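You operate a simulated robot arm through the tools that you are given. There is no shell and no other tool. Be economical: measure what you need, move in short steps, check, and stop when the job is done.

Carry out the task below with a simulated robot arm. There is one attempt and no reset: what you move stays moved.

Task
Fetch the pink-lidded jar and stand it on top of the blue reel on the sorting table.

It is judged by the outcome, as a careful person would: the job done as asked, and still so three seconds after it is handed in. It fails if anything else is knocked over, pushed out of place, dropped, spilled or broken.

Robot
A 7-joint arm with a two-finger parallel gripper, fixed in place. Base frame: the origin is at the foot of the arm, x ahead of it, y to its left, z up; the work surface is at about z = 82. Lengths are in cm, angles in rad, forces in N, time in s.
With the tool pointing down near the work surface it reaches from about 30 to 70 cm from the base axis. Its first joint turns from -1.152 to 1.152 rad. Payload 1.57 kg.
The TCP is the grasp point between the finger pads, 3 cm short of the fingertips. In the tool frame z runs along the fingers and y along their closing line. Largest opening 11 cm; finger width 2.4, thickness 1.2; the body of the gripper, 4.8 by 11.2 cm, starts 7.8 cm behind the TCP.
Orientation is that of the tool frame in the base frame, as [roll, pitch, yaw] about the fixed x, y, z axes, in that order (R = Rz(yaw) Ry(pitch) Rx(roll)). With the fingers straight down and closing along the base's y, the tool's x points along the base's -x, its y along +y and its z along -z.

Tools
- The arm moves only by the tool play_rows. Its argument "commands" is a list that holds one entry, the list of rows, each a list of 4 numbers: the shift along the base's x, y, z in units of 100 mm (1.0 is 100 mm), then the turn about the base's z in units of 180 degrees (1.0 is 180 degrees). In form: [[[x, y, z, yaw], ...]]. A call has 1 to 10 rows; each row is the pose to reach, as a shift and turn from the pose commanded when the call began. "grip" is the opening, from 0 (shut) to 1 (fully open), set as the call begins (left out, the last holds). A call with a number of a shift or a turn outside -1 to 1 is refused whole. A row lasts 0.2 s, in which the tool goes at most 5 cm and 0.15 rad; a call with a longer step from one row to the next is refused whole, and so is a gripper value outside its range. A pose out of reach is approached as far as the arm can. The call stops where the force on the tool passes 40 N (or 10 N more than at its start, if that is more) or the arm is blocked; 0.2 s more then pass. Each finger travels about 10.8 cm/s and halts on what it meets, pressing with about 38 N; the grip force reading is that of the motor and also rises with nothing between the fingers. The clock runs only during rows and for 0.2 s after the last one: add rows that repeat a pose to give the fingers time. It gives the time, the measured TCP pose, the force on the tool (base axes), the opening and the grip force at its end, in the units of the frame above (readings bear some noise), and new pictures: "views" is both (left out), scene, wrist or none.
- Cameras (640 x 400 px; columns grow to the right, rows downward): "scene" is fixed at [16.97, -40.03, 139.31]; the picture's right is [0.70, -0.71, 0.00], its down [-0.46, -0.45, -0.76] and it looks along [0.54, 0.53, -0.65] (base axes); focal length 340 px, centre (320, 200). "wrist" rides on the gripper at [-3.6, 0, -8] in the tool frame; the picture's right is [0.00, -1.00, 0.00], its down [0.97, 0.00, -0.24] and it looks along [0.24, 0.00, 0.97] (tool axes); focal length 218 px, centre (320, 200). There is no depth. A picture from a camera that has moved, and an enlarged one, comes with that camera's place and axes in the base frame and with its lens.
- zoom(camera, box): a new picture of the part [left, top, right, bottom] of that camera's present view, enlarged. The clock stands still meanwhile.
- finish_job(): hands the job in; it is judged then, once.

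Go step by step. Nothing tells you positions but the pictures and the camera data: compare them with the known pose of the tool, close in by small moves and look again before you grip or let go. The budget is 90 turns and 150 pictures, counting those below and the enlarged ones. Unless the task says otherwise, let go and move clear before handing in, and close with one line.

The tools are called after "Call:" by a JSON object that holds its "api" and its "payload". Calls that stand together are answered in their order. play_rows: Moves the arm, as the interface text tells. Its arguments: {"type":"object","properties":{"commands":{"type":"array","items":{"type":"array","items":{"type":"array","items":{"type":"number"}}}},"grip":{"type":"number"},"views":{"type":"string","enum":["both","scene","wrist","none"]}},"required":["commands"]} The other tools are called the same way: zoom (camera, box) takes an enlarged picture of a part of a camera's view; finish_job () hands the job in.

At the start:

```text
t: 0.0
tcp_pos: [40.11, -10.1, 108.82]
ee_rot: [3.141, 0.0, 3.141]
wrist_force: [0.2, 0.3, -0.3]
opening: 10.99
gripper_force: 0.1
```

scene: 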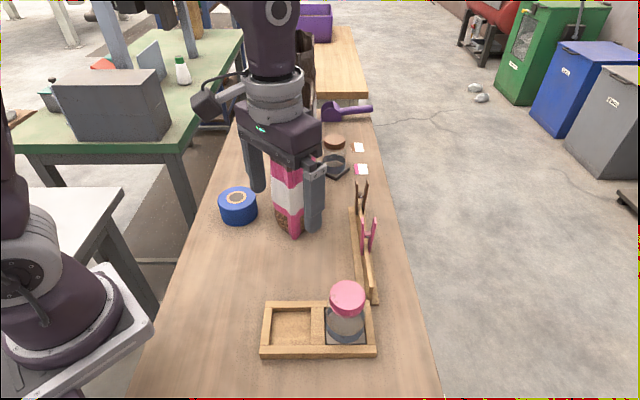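
wrist: 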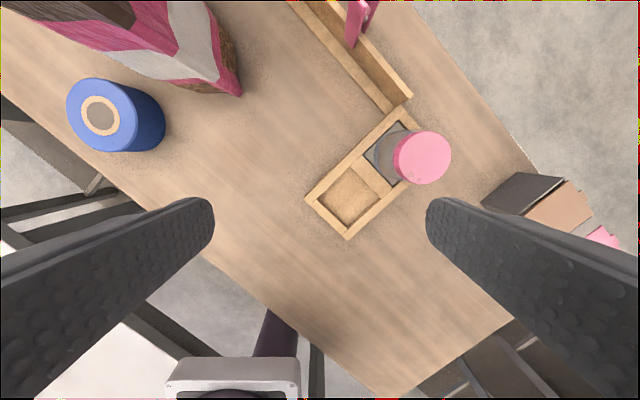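

The jar stands in a tray near (42.5, -21, lid top about z 93). The blue reel is near (47.5, 18, top about z 87), with a tall pink bag close by. I'll enlarge both areas before moving.

Call:
{"api": "zoom", "payload": {"camera": "scene", "box": [240, 250, 400, 370]}}

Call:
{"api": "zoom", "payload": {"camera": "scene", "box": [200, 120, 400, 250]}}

Call:
{"api": "zoom", "payload": {"camera": "wrist", "box": [40, 0, 260, 160]}}

```text
3.33 times, centred on (320, 310) of scene
camera zoom: at [16.97, -40.03, 139.31], right [0.7, -0.71, 0.0], down [-0.46, -0.45, -0.76], along [0.54, 0.53, -0.65], focal length 1134 px, centre (320, -167)
```

zoom: 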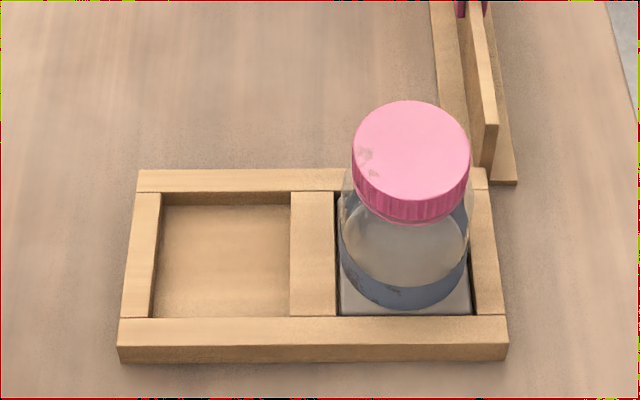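

```text
3.08 times, centred on (300, 185) of scene
camera zoom: at [16.97, -40.03, 139.31], right [0.7, -0.71, 0.0], down [-0.46, -0.45, -0.76], along [0.54, 0.53, -0.65], focal length 1047 px, centre (382, 246)
```

zoom: 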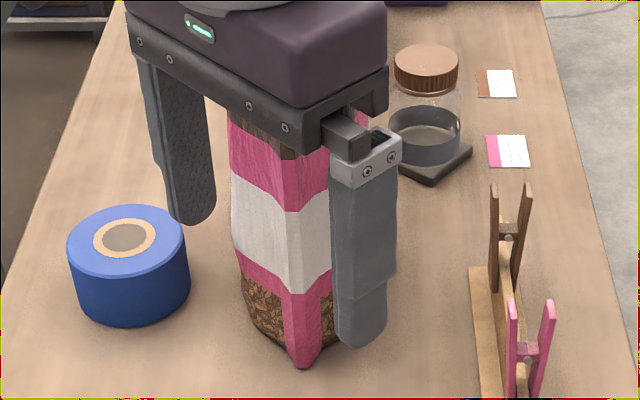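

```text
2.50 times, centred on (150, 80) of wrist
camera zoom: at [43.6, -10.0, 116.83], right [0.0, -1.0, 0.0], down [-0.97, 0.0, 0.24], along [-0.24, 0.0, -0.97], focal length 546 px, centre (745, 500)
```

zoom: 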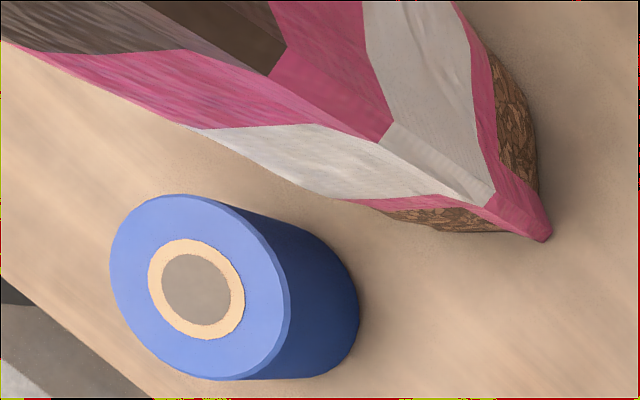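

The jar body is about 6.5 cm wide and the rim is low, so I can grip across y. The bag stands well to the left, so I'll move over the jar at the current height and look.

Call:
{"api": "play_rows", "payload": {"commands": [[[0.05, -0.3, 0, 0], [0.12, -0.6, 0, 0], [0.2, -0.9, 0, 0], [0.24, -1.0, 0, 0], [0.24, -1.0, 0, 0]]], "grip": 1}}

```text
t: 1.2
tcp_pos: [42.4, -20.03, 108.91]
ee_rot: [-3.141, 0.002, 3.141]
wrist_force: [0.4, 1.3, 0.3]
opening: 11.02
gripper_force: 0.1
camera wrist: at [45.89, -20.04, 116.82], right [0.0, -1.0, 0.0], down [-0.97, 0.0, 0.24], along [-0.24, 0.0, -0.97], focal length 218 px, centre (320, 200)
```

scene: 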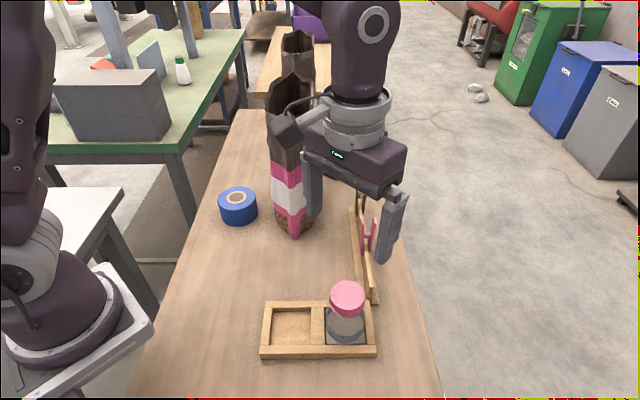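
wrist: 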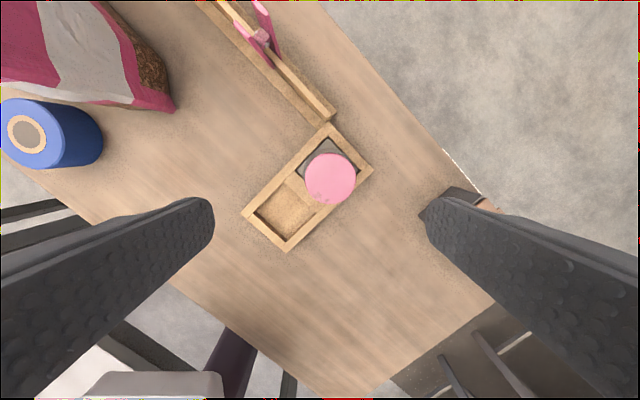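

The jar's axis is at about (42.6, -21.1). I'll centre on it and descend partway, then look again.

Call:
{"api": "play_rows", "payload": {"commands": [[[0.01, -0.1, -0.2, 0], [0.01, -0.1, -0.5, 0], [0.01, -0.1, -0.8, 0], [0.01, -0.1, -1.0, 0], [0.01, -0.1, -1.0, 0]]]}}

```text
t: 2.4
tcp_pos: [42.51, -21.0, 98.81]
ee_rot: [-3.141, -0.001, 3.142]
wrist_force: [0.2, -0.5, 0.0]
opening: 11.0
gripper_force: 0.0
camera wrist: at [46.1, -20.99, 106.82], right [0.0, -1.0, 0.0], down [-0.97, 0.0, 0.24], along [-0.24, 0.0, -0.97], focal length 218 px, centre (320, 200)
```

scene: 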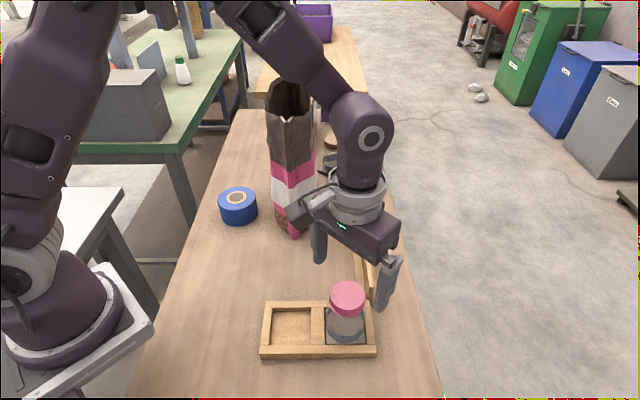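
wrist: 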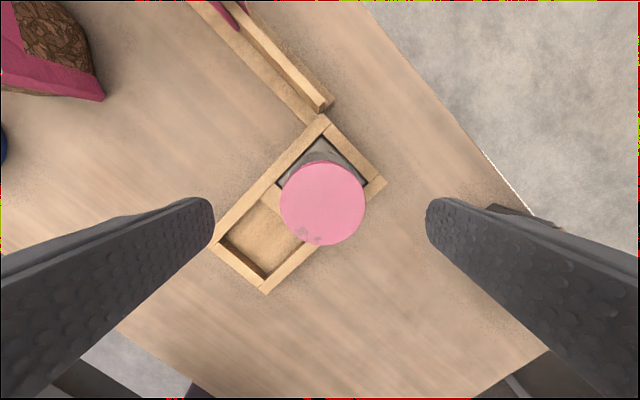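

The jar is centred between the fingers, so I'll descend to grip height around the body, at z about 88.6.

Call:
{"api": "play_rows", "payload": {"commands": [[[0, -0.01, -0.2, 0], [0, -0.01, -0.4, 0], [0, -0.01, -0.6, 0], [0, -0.01, -0.75, 0], [0, -0.01, -0.9, 0], [0, -0.01, -1.0, 0], [0, -0.01, -1.0, 0]]]}}

Call:
{"api": "zoom", "payload": {"camera": "scene", "box": [240, 220, 440, 370]}}

```text
t: 4.0
tcp_pos: [42.58, -21.16, 88.94]
ee_rot: [-3.14, 0.0, 3.141]
wrist_force: [-0.1, -0.5, 0.0]
opening: 11.02
gripper_force: 0.2
camera wrist: at [46.07, -21.07, 96.81], right [0.0, -1.0, 0.0], down [-0.97, 0.0, 0.24], along [-0.24, 0.0, -0.97], focal length 218 px, centre (320, 200)
```

scene: 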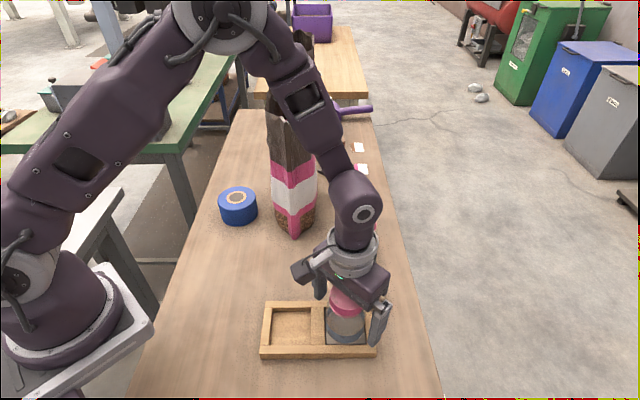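
wrist: 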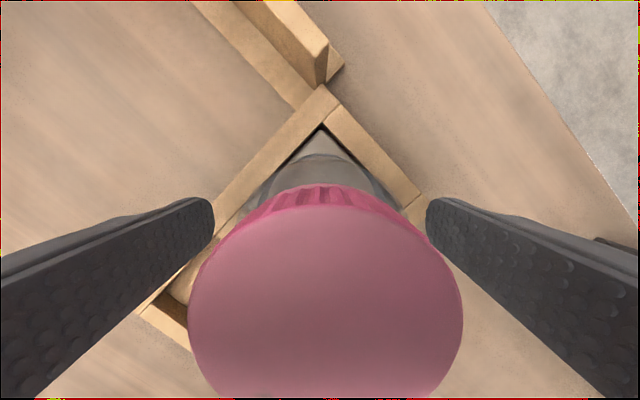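

```text
2.67 times, centred on (340, 295) of scene
camera zoom: at [16.97, -40.03, 139.31], right [0.7, -0.71, 0.0], down [-0.46, -0.45, -0.76], along [0.54, 0.53, -0.65], focal length 907 px, centre (267, -53)
```

zoom: 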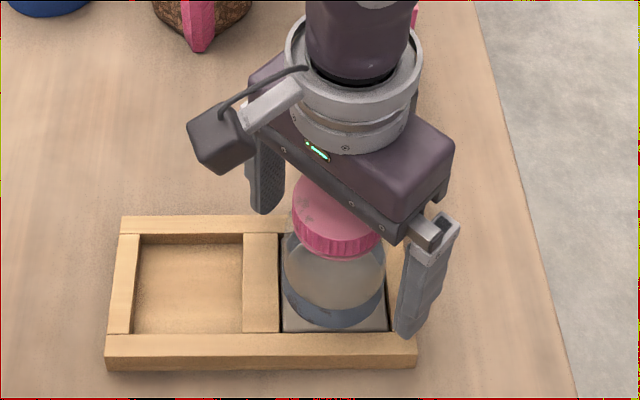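

The fingers straddle the jar body clear of the rim, so I'll close them.

Call:
{"api": "play_rows", "payload": {"commands": [[[0.02, 0, -0.03, 0], [0.02, 0, -0.03, 0], [0.02, 0, -0.03, 0], [0.02, 0, -0.03, 0]]], "grip": 0, "views": "wrist"}}

Call:
{"api": "zoom", "payload": {"camera": "scene", "box": [240, 220, 440, 370]}}

```text
t: 5.0
tcp_pos: [42.9, -21.19, 88.65]
ee_rot: [-3.141, 0.001, -3.141]
wrist_force: [-4.0, -1.9, 15.0]
opening: 6.32
gripper_force: 38.1
camera wrist: at [46.28, -21.08, 96.57], right [0.0, -1.0, 0.0], down [-0.97, 0.0, 0.24], along [-0.24, 0.0, -0.97], focal length 218 px, centre (320, 200)
```

wrist: 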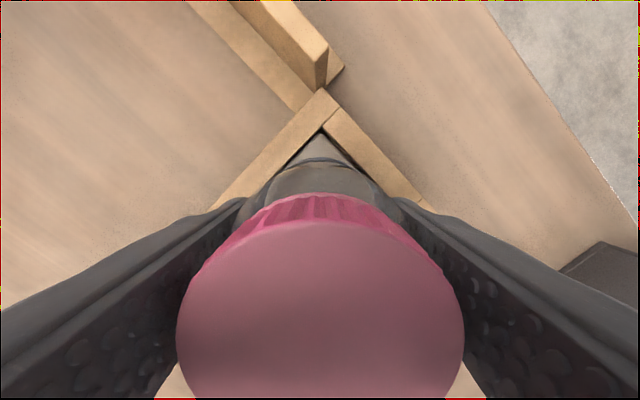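

```text
2.67 times, centred on (340, 295) of scene
camera zoom: at [16.95, -40.03, 139.31], right [0.7, -0.71, 0.0], down [-0.46, -0.45, -0.76], along [0.54, 0.53, -0.65], focal length 907 px, centre (267, -53)
```

zoom: 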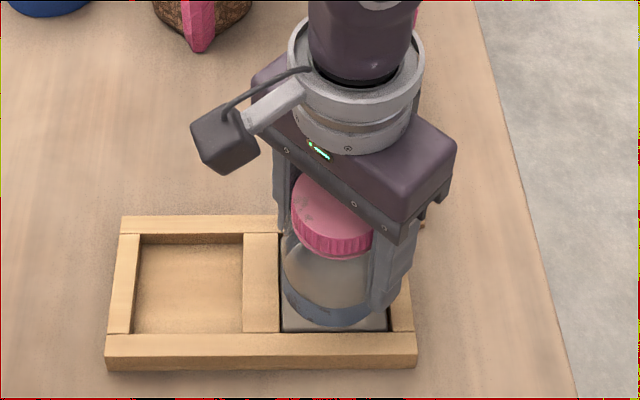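

The jar is gripped at 6.3 cm opening. I'll lift it straight up.

Call:
{"api": "play_rows", "payload": {"commands": [[[0, 0, 0.05, 0], [0, 0, 0.15, 0], [0, 0, 0.3, 0], [0, 0, 0.5, 0], [0, 0, 0.7, 0], [0, 0, 0.85, 0], [0, 0, 0.95, 0], [0, 0, 1.0, 0], [0, 0, 1.0, 0]]]}}

```text
t: 7.0
tcp_pos: [42.82, -21.08, 98.62]
ee_rot: [3.142, 0.0, -3.141]
wrist_force: [-0.4, 0.3, -1.9]
opening: 6.34
gripper_force: 37.9
camera wrist: at [46.28, -21.06, 106.57], right [0.0, -1.0, 0.0], down [-0.97, 0.0, 0.24], along [-0.24, 0.0, -0.97], focal length 218 px, centre (320, 200)
```

scene: 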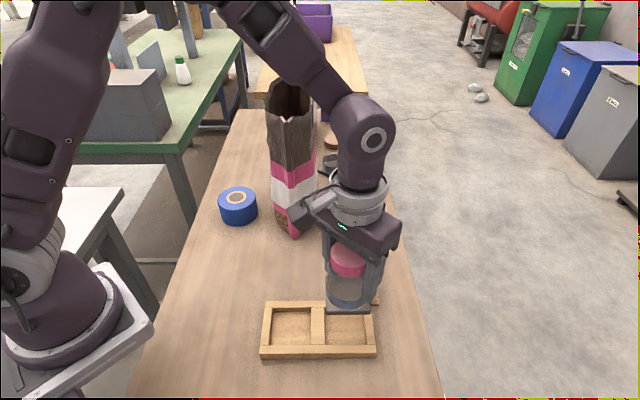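
wrist: 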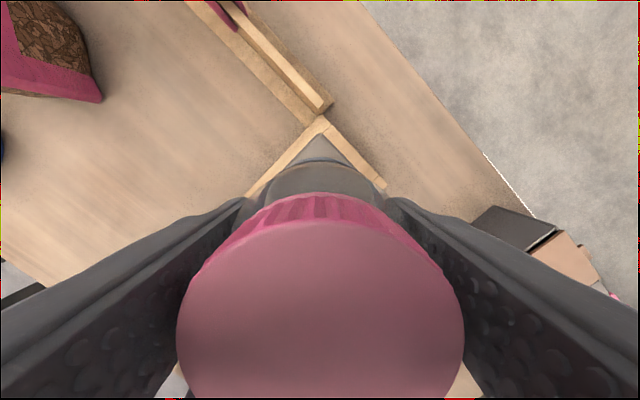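

The square plate under the jar is its foot and came up with it. I'll check it closely.

Call:
{"api": "zoom", "payload": {"camera": "scene", "box": [280, 200, 440, 330]}}

Call:
{"api": "zoom", "payload": {"camera": "scene", "box": [200, 60, 360, 260]}}

```text
3.08 times, centred on (360, 265) of scene
camera zoom: at [16.98, -40.04, 139.31], right [0.7, -0.71, 0.0], down [-0.46, -0.45, -0.76], along [0.54, 0.53, -0.65], focal length 1047 px, centre (197, 0)
```

zoom: 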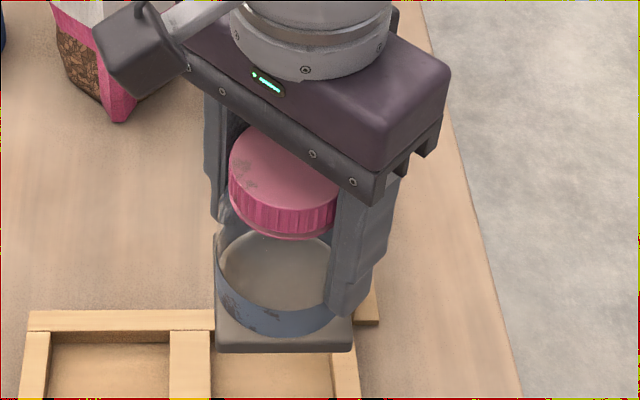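

```text
2.00 times, centred on (280, 160) of scene
camera zoom: at [16.98, -40.04, 139.31], right [0.7, -0.71, 0.0], down [-0.46, -0.45, -0.76], along [0.54, 0.53, -0.65], focal length 680 px, centre (400, 280)
```

zoom: 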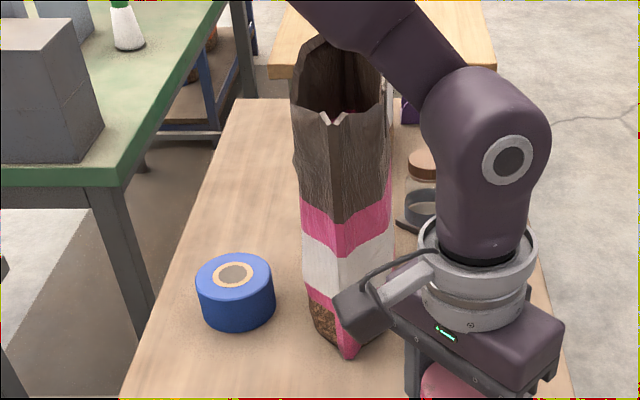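

The jar's bottom is about 6.8 cm below the TCP. I'll carry it left at lower x, clear of the tall bag, turning slowly so the gripper will close along x at the reel.

Call:
{"api": "play_rows", "payload": {"commands": [[[-0.05, 0.05, 0.1, 0.01], [-0.12, 0.15, 0.2, 0.03], [-0.2, 0.25, 0.3, 0.06], [-0.28, 0.37, 0.35, 0.09], [-0.36, 0.5, 0.4, 0.12], [-0.44, 0.65, 0.4, 0.15], [-0.52, 0.8, 0.4, 0.18], [-0.57, 0.9, 0.4, 0.21], [-0.6, 0.97, 0.4, 0.24], [-0.6, 1.0, 0.4, 0.25]]], "views": "scene"}}

```text
t: 9.2
tcp_pos: [36.72, -11.11, 102.63]
ee_rot: [3.141, 0.0, -2.354]
wrist_force: [0.5, 1.3, -1.8]
opening: 6.35
gripper_force: 37.9
```

scene: 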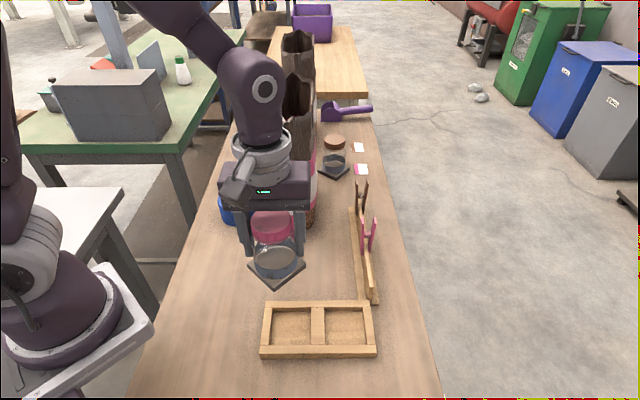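

The carry is stable and the bag is well clear. I'll continue left and finish the turn.

Call:
{"api": "play_rows", "payload": {"commands": [[[0, 0.08, 0, 0.02], [0, 0.2, 0, 0.05], [0, 0.32, 0, 0.08], [0, 0.45, 0, 0.11], [0, 0.58, 0, 0.14], [0, 0.7, 0, 0.17], [0, 0.82, 0, 0.2], [0, 0.92, 0, 0.23], [0, 0.98, 0, 0.25], [0, 1.0, 0, 0.25]]], "views": "none"}}

Call:
{"api": "play_rows", "payload": {"commands": [[[0, 0.08, 0, 0], [0, 0.2, 0, 0], [0, 0.32, 0, 0], [0, 0.45, 0, 0], [0, 0.58, 0, 0], [0, 0.7, 0, 0], [0, 0.82, 0, 0], [0, 0.92, 0, 0], [0, 0.98, 0, 0], [0, 1.0, 0, 0]]]}}

```text
t: 11.4
tcp_pos: [36.83, -1.16, 102.5]
ee_rot: [-3.141, 0.0, -1.571]
wrist_force: [0.2, -0.3, -2.1]
opening: 6.33
gripper_force: 38.2
```

```text
t: 13.6
tcp_pos: [36.9, 8.87, 102.66]
ee_rot: [-3.141, -0.001, -1.571]
wrist_force: [-0.2, 0.7, -1.7]
opening: 6.34
gripper_force: 39.0
camera wrist: at [36.7, 12.5, 110.55], right [1.0, 0.0, 0.0], down [0.0, -0.97, 0.24], along [0.0, -0.24, -0.97], focal length 218 px, centre (320, 200)
```

scene: 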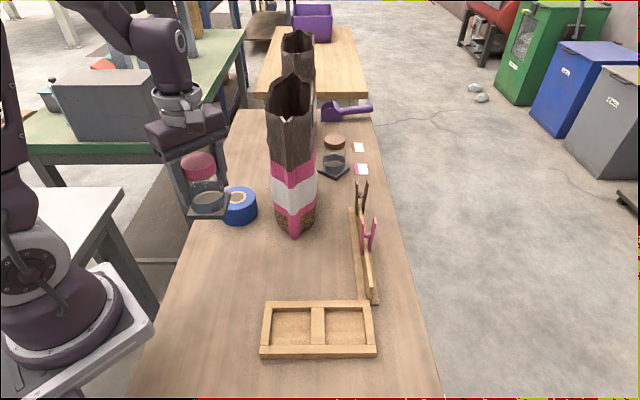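
wrist: 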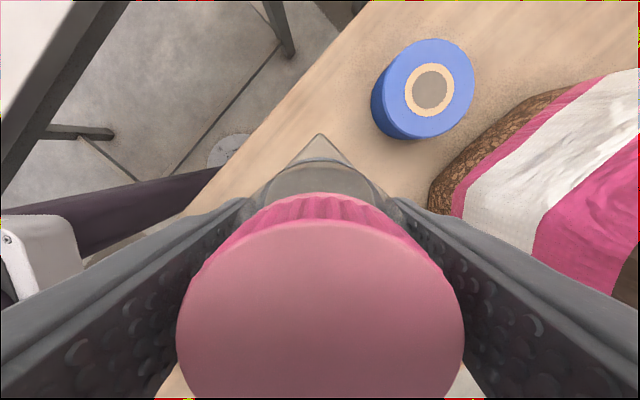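

The reel's top centre is at about (47.6, 18.0, 87), and the bag's face is about 10 cm off. I'll move nearly over the reel at this height and look.

Call:
{"api": "play_rows", "payload": {"commands": [[[0.03, 0.08, 0, 0], [0.1, 0.22, 0, 0], [0.2, 0.38, 0, 0], [0.32, 0.55, 0, 0], [0.45, 0.7, 0, 0], [0.6, 0.82, 0, 0], [0.74, 0.9, 0, 0], [0.86, 0.92, 0, 0], [0.95, 0.92, 0, 0], [1.0, 0.92, 0, 0]]]}}

Call:
{"api": "zoom", "payload": {"camera": "scene", "box": [180, 80, 340, 260]}}

```text
t: 15.8
tcp_pos: [46.76, 17.91, 102.5]
ee_rot: [3.14, -0.001, -1.569]
wrist_force: [1.0, 0.4, -2.1]
opening: 6.33
gripper_force: 37.8
camera wrist: at [46.75, 21.63, 110.49], right [1.0, 0.0, 0.0], down [0.0, -0.97, 0.24], along [0.0, -0.24, -0.97], focal length 218 px, centre (320, 200)
```

scene: 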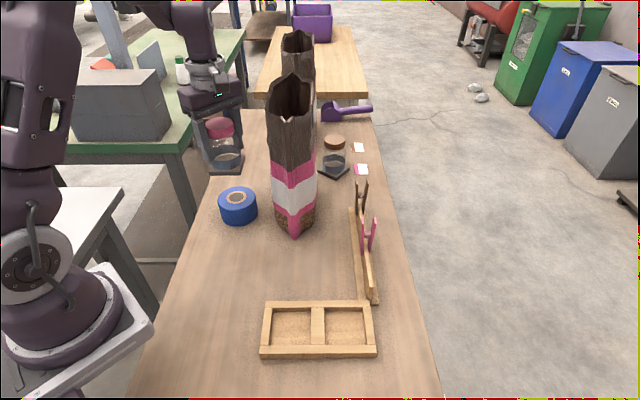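
wrist: 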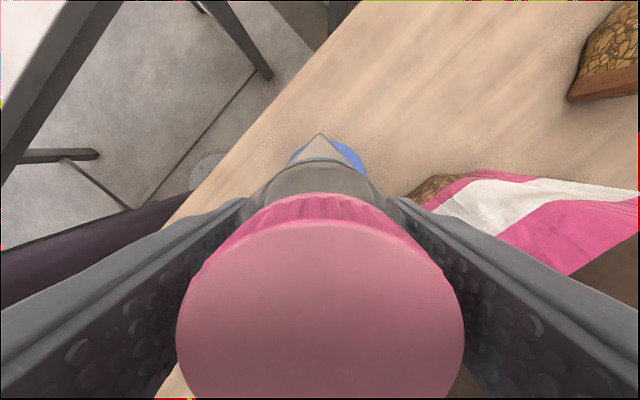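

```text
2.22 times, centred on (260, 170) of scene
camera zoom: at [16.98, -40.03, 139.31], right [0.7, -0.71, 0.0], down [-0.46, -0.45, -0.76], along [0.54, 0.53, -0.65], focal length 756 px, centre (453, 267)
```

zoom: 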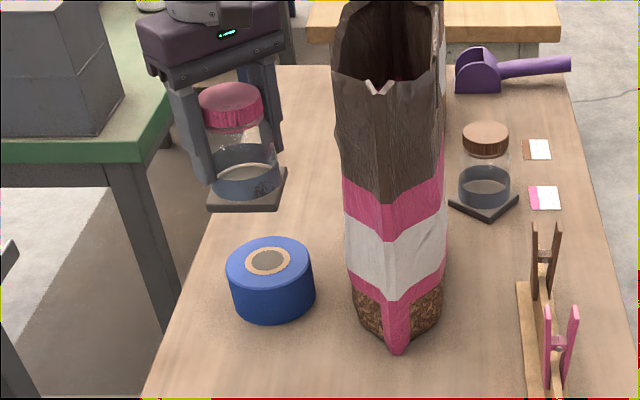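

The reel's edges put its centre at (47.5, 18.05). I'll shift 0.7 cm in x and descend to just above the reel.

Call:
{"api": "play_rows", "payload": {"commands": [[[0.03, 0.01, 0, 0], [0.07, 0.01, -0.05, 0], [0.07, 0.01, -0.15, 0], [0.07, 0.01, -0.28, 0], [0.07, 0.01, -0.4, 0], [0.07, 0.01, -0.52, 0], [0.07, 0.01, -0.62, 0], [0.07, 0.01, -0.7, 0], [0.07, 0.01, -0.7, 0]]], "views": "wrist"}}

Call:
{"api": "zoom", "payload": {"camera": "scene", "box": [190, 130, 290, 240]}}

```text
t: 17.8
tcp_pos: [47.59, 18.18, 95.58]
ee_rot: [3.14, 0.0, -1.57]
wrist_force: [-0.4, 0.8, -1.4]
opening: 6.33
gripper_force: 38.0
camera wrist: at [47.51, 21.82, 103.54], right [1.0, 0.0, 0.0], down [0.0, -0.97, 0.24], along [0.0, -0.24, -0.97], focal length 218 px, centre (320, 200)
```

wrist: 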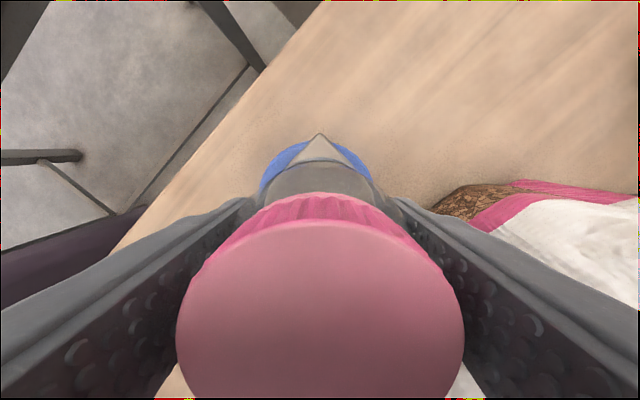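

```text
3.64 times, centred on (240, 185) of scene
camera zoom: at [16.98, -40.03, 139.31], right [0.7, -0.71, 0.0], down [-0.46, -0.45, -0.76], along [0.54, 0.53, -0.65], focal length 1237 px, centre (611, 254)
```

zoom: 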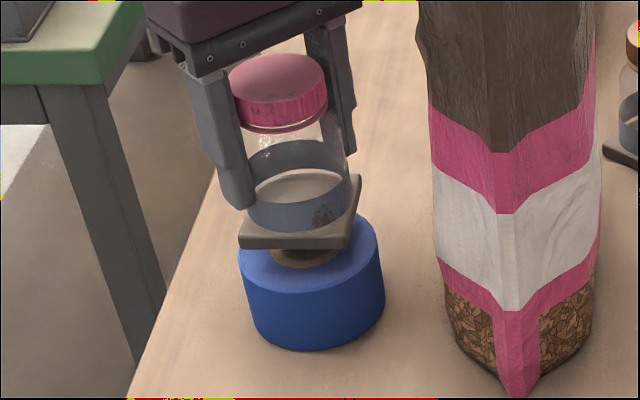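

The jar is centred over the reel with about 2 cm to go. I'll trim by 2 mm and lower in small steps, watching the force.

Call:
{"api": "play_rows", "payload": {"commands": [[[-0.02, -0.01, -0.03, 0], [-0.02, -0.01, -0.06, 0], [-0.02, -0.01, -0.09, 0], [-0.02, -0.01, -0.12, 0], [-0.02, -0.01, -0.14, 0], [-0.02, -0.01, -0.14, 0]]], "views": "none"}}

Call:
{"api": "zoom", "payload": {"camera": "scene", "box": [190, 130, 290, 240]}}

```text
t: 19.2
tcp_pos: [47.43, 17.86, 94.12]
ee_rot: [-3.141, 0.0, -1.571]
wrist_force: [0.6, 0.2, -2.4]
opening: 6.33
gripper_force: 37.8
```

```text
3.64 times, centred on (240, 185) of scene
camera zoom: at [16.98, -40.03, 139.31], right [0.7, -0.71, 0.0], down [-0.46, -0.45, -0.76], along [0.54, 0.53, -0.65], focal length 1237 px, centre (611, 254)
```

zoom: 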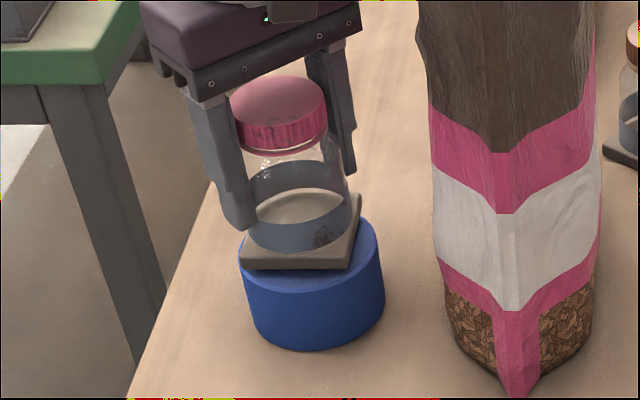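

The foot is very near the reel top and looks a bit left and back of centre, but that depends on the gap. I'll lower a little more to judge.

Call:
{"api": "play_rows", "payload": {"commands": [[[0, 0, -0.01, 0], [0, 0, -0.02, 0], [0, 0, -0.03, 0], [0, 0, -0.03, 0]]], "views": "wrist"}}

Call:
{"api": "zoom", "payload": {"camera": "scene", "box": [210, 165, 270, 230]}}

```text
t: 20.2
tcp_pos: [47.37, 18.07, 93.78]
ee_rot: [-3.142, 0.001, -1.57]
wrist_force: [0.0, -0.6, -2.0]
opening: 6.34
gripper_force: 38.2
camera wrist: at [47.19, 21.72, 101.81], right [1.0, 0.0, 0.0], down [0.0, -0.97, 0.24], along [0.0, -0.24, -0.97], focal length 218 px, centre (320, 200)
```

wrist: 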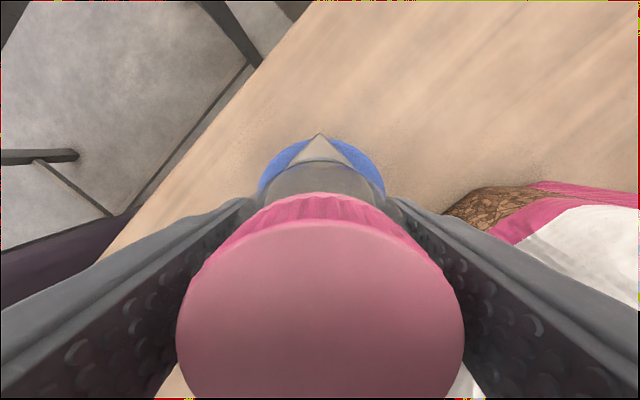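

```text
6.15 times, centred on (240, 198) of scene
camera zoom: at [16.98, -40.03, 139.31], right [0.7, -0.71, 0.0], down [-0.46, -0.45, -0.76], along [0.54, 0.53, -0.65], focal length 2093 px, centre (812, 215)
```

zoom: 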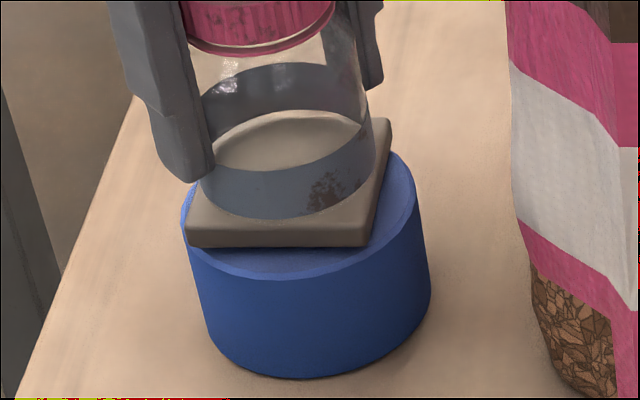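

There's no contact yet. Both views agree the foot should move about 3 mm toward -y, so I'll correct that and lower a bit more.

Call:
{"api": "play_rows", "payload": {"commands": [[[0.005, -0.03, 0.02, 0], [0.005, -0.035, 0.02, 0], [0.005, -0.035, 0, 0], [0.005, -0.035, -0.015, 0], [0.005, -0.035, -0.03, 0], [0.005, -0.035, -0.03, 0]]], "views": "none"}}

Call:
{"api": "zoom", "payload": {"camera": "scene", "box": [210, 165, 270, 230]}}

```text
t: 21.6
tcp_pos: [47.34, 17.74, 93.5]
ee_rot: [3.141, -0.001, -1.57]
wrist_force: [0.5, 0.0, -1.0]
opening: 6.32
gripper_force: 38.0
```

```text
6.15 times, centred on (240, 198) of scene
camera zoom: at [16.98, -40.03, 139.31], right [0.7, -0.71, 0.0], down [-0.46, -0.45, -0.76], along [0.54, 0.53, -0.65], focal length 2093 px, centre (812, 215)
```

zoom: 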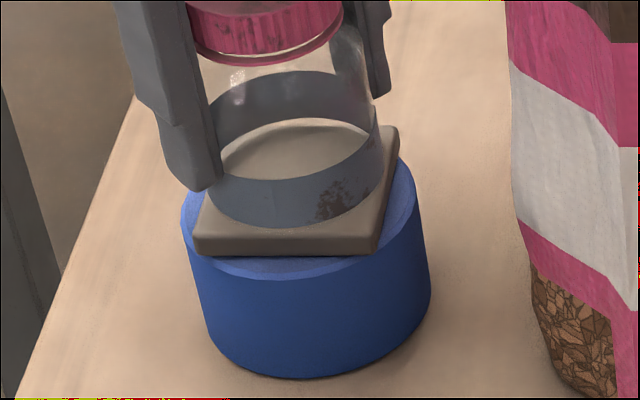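

The foot is well centred now. I'll lower in 1 mm steps until it touches.

Call:
{"api": "play_rows", "payload": {"commands": [[[0, 0, -0.01, 0], [0, 0, -0.02, 0], [0, 0, -0.02, 0]]], "views": "none"}}

Call:
{"api": "zoom", "payload": {"camera": "scene", "box": [210, 165, 270, 230]}}

```text
t: 22.4
tcp_pos: [47.42, 17.65, 93.51]
ee_rot: [-3.138, 0.001, -1.57]
wrist_force: [-3.1, 0.1, 29.8]
opening: 6.31
gripper_force: 37.9
```

```text
6.15 times, centred on (240, 198) of scene
camera zoom: at [16.92, -40.05, 139.31], right [0.7, -0.71, 0.0], down [-0.46, -0.45, -0.76], along [0.54, 0.53, -0.65], focal length 2093 px, centre (812, 215)
```

zoom: 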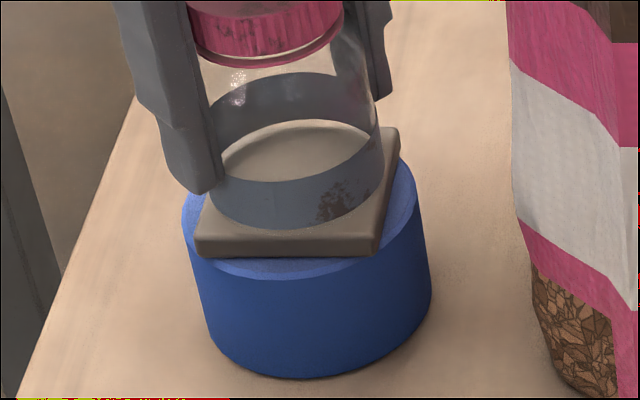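

It's in contact and pressing at about 30 N. I'll ease up to relieve that, then open partly, keeping the fingers away from the bag.

Call:
{"api": "play_rows", "payload": {"commands": [[[0, 0, 0.01, 0], [0, 0, 0.015, 0], [0, 0, 0.015, 0]]], "views": "none"}}

Call:
{"api": "play_rows", "payload": {"commands": [[[0, 0, 0, 0], [0, 0, 0, 0], [0, 0, 0, 0]]], "grip": 0.8}}

Call:
{"api": "zoom", "payload": {"camera": "scene", "box": [190, 130, 290, 240]}}

```text
t: 23.2
tcp_pos: [47.28, 17.6, 93.49]
ee_rot: [3.14, -0.002, -1.572]
wrist_force: [1.4, 0.6, 0.8]
opening: 6.34
gripper_force: 37.4
```

```text
t: 24.0
tcp_pos: [47.36, 17.68, 93.57]
ee_rot: [3.141, 0.001, -1.572]
wrist_force: [0.7, -0.1, -1.0]
opening: 8.79
gripper_force: 0.1
camera wrist: at [47.23, 21.33, 101.49], right [1.0, 0.0, 0.0], down [0.0, -0.97, 0.24], along [0.0, -0.24, -0.97], focal length 218 px, centre (320, 200)
```

scene: 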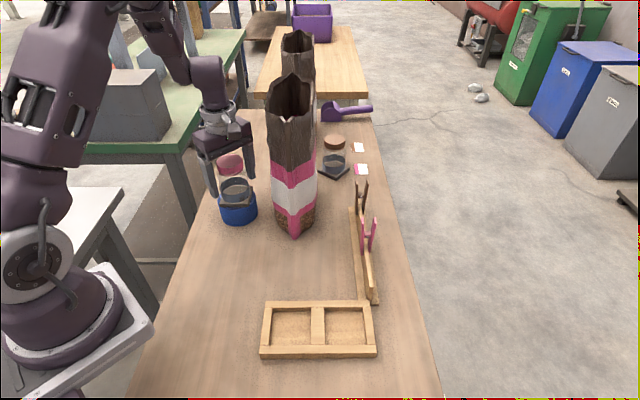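
wrist: 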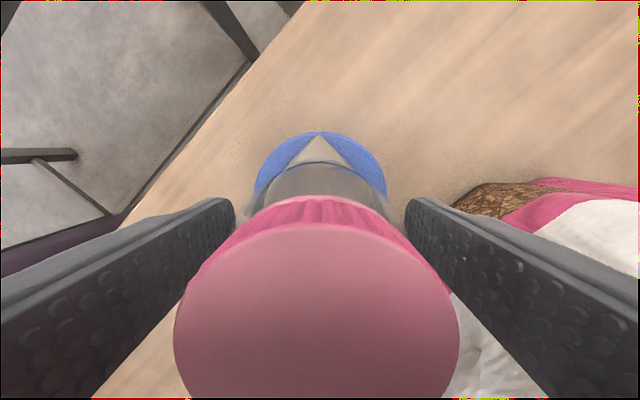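

```text
3.64 times, centred on (240, 185) of scene
camera zoom: at [16.97, -40.03, 139.31], right [0.7, -0.71, 0.0], down [-0.46, -0.45, -0.76], along [0.54, 0.53, -0.65], focal length 1237 px, centre (611, 254)
```

zoom: 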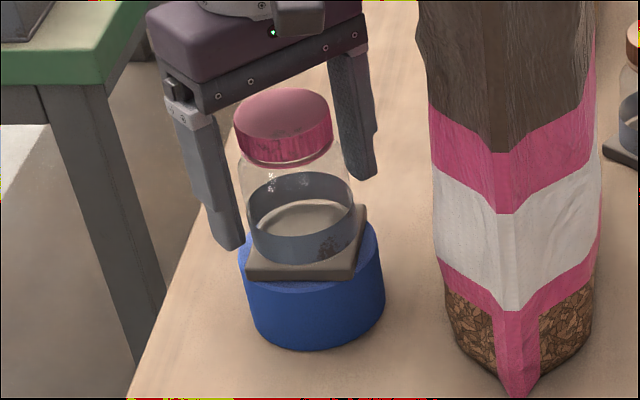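

The jar stands upright and free on the reel, with both fingers clear. I'll go straight up.

Call:
{"api": "play_rows", "payload": {"commands": [[[0, 0, 0.05, 0], [0, 0, 0.15, 0], [0, 0, 0.3, 0], [0, 0, 0.45, 0], [0, 0, 0.6, 0], [0, 0, 0.75, 0], [0, 0, 0.88, 0], [0, 0, 0.98, 0], [0, 0, 1.0, 0]]], "views": "none"}}

Call:
{"api": "play_rows", "payload": {"commands": [[[0, 0, 0.05, 0], [-0.1, 0, 0.1, 0], [-0.25, 0, 0.1, 0], [-0.4, 0, 0.1, 0], [-0.55, 0, 0.1, 0], [-0.7, 0, 0.1, 0], [-0.8, 0, 0.1, 0], [-0.8, 0, 0.1, 0]]]}}

Call:
{"api": "zoom", "payload": {"camera": "scene", "box": [190, 130, 290, 240]}}

```text
t: 26.0
tcp_pos: [47.38, 17.74, 103.44]
ee_rot: [3.141, 0.0, -1.569]
wrist_force: [-1.5, -0.2, -0.3]
opening: 8.82
gripper_force: 0.1
```

```text
t: 27.8
tcp_pos: [39.29, 17.74, 104.51]
ee_rot: [-3.141, 0.0, -1.572]
wrist_force: [0.5, -0.5, 0.0]
opening: 8.81
gripper_force: 0.2
camera wrist: at [39.19, 21.33, 112.52], right [1.0, 0.0, 0.0], down [0.0, -0.97, 0.24], along [0.0, -0.24, -0.97], focal length 218 px, centre (320, 200)
```

scene: 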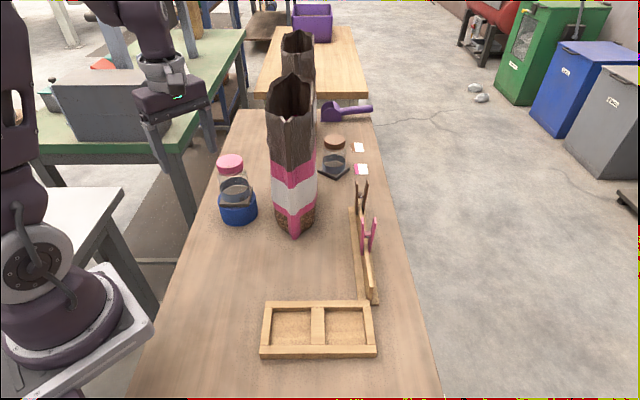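
wrist: 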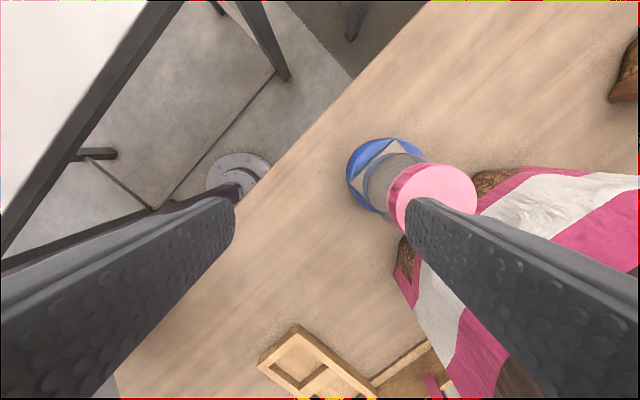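

```text
3.64 times, centred on (240, 185) of scene
camera zoom: at [16.97, -40.03, 139.31], right [0.7, -0.71, 0.0], down [-0.46, -0.45, -0.76], along [0.54, 0.53, -0.65], focal length 1237 px, centre (611, 254)
```

zoom: 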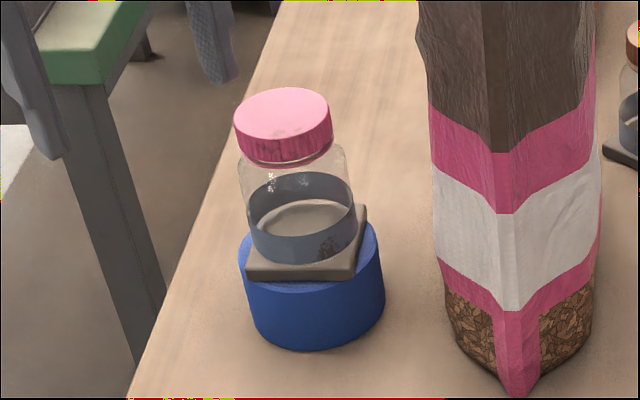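

The jar stands steady on the blue reel, the arm is clear, and nothing else has moved. I'm handing in.

Call:
{"api": "finish_job", "payload": {}}

```text
The job is handed in.
```

The pink-lidded jar is standing upright on top of the blue reel, the gripper is clear, and nothing else was disturbed.
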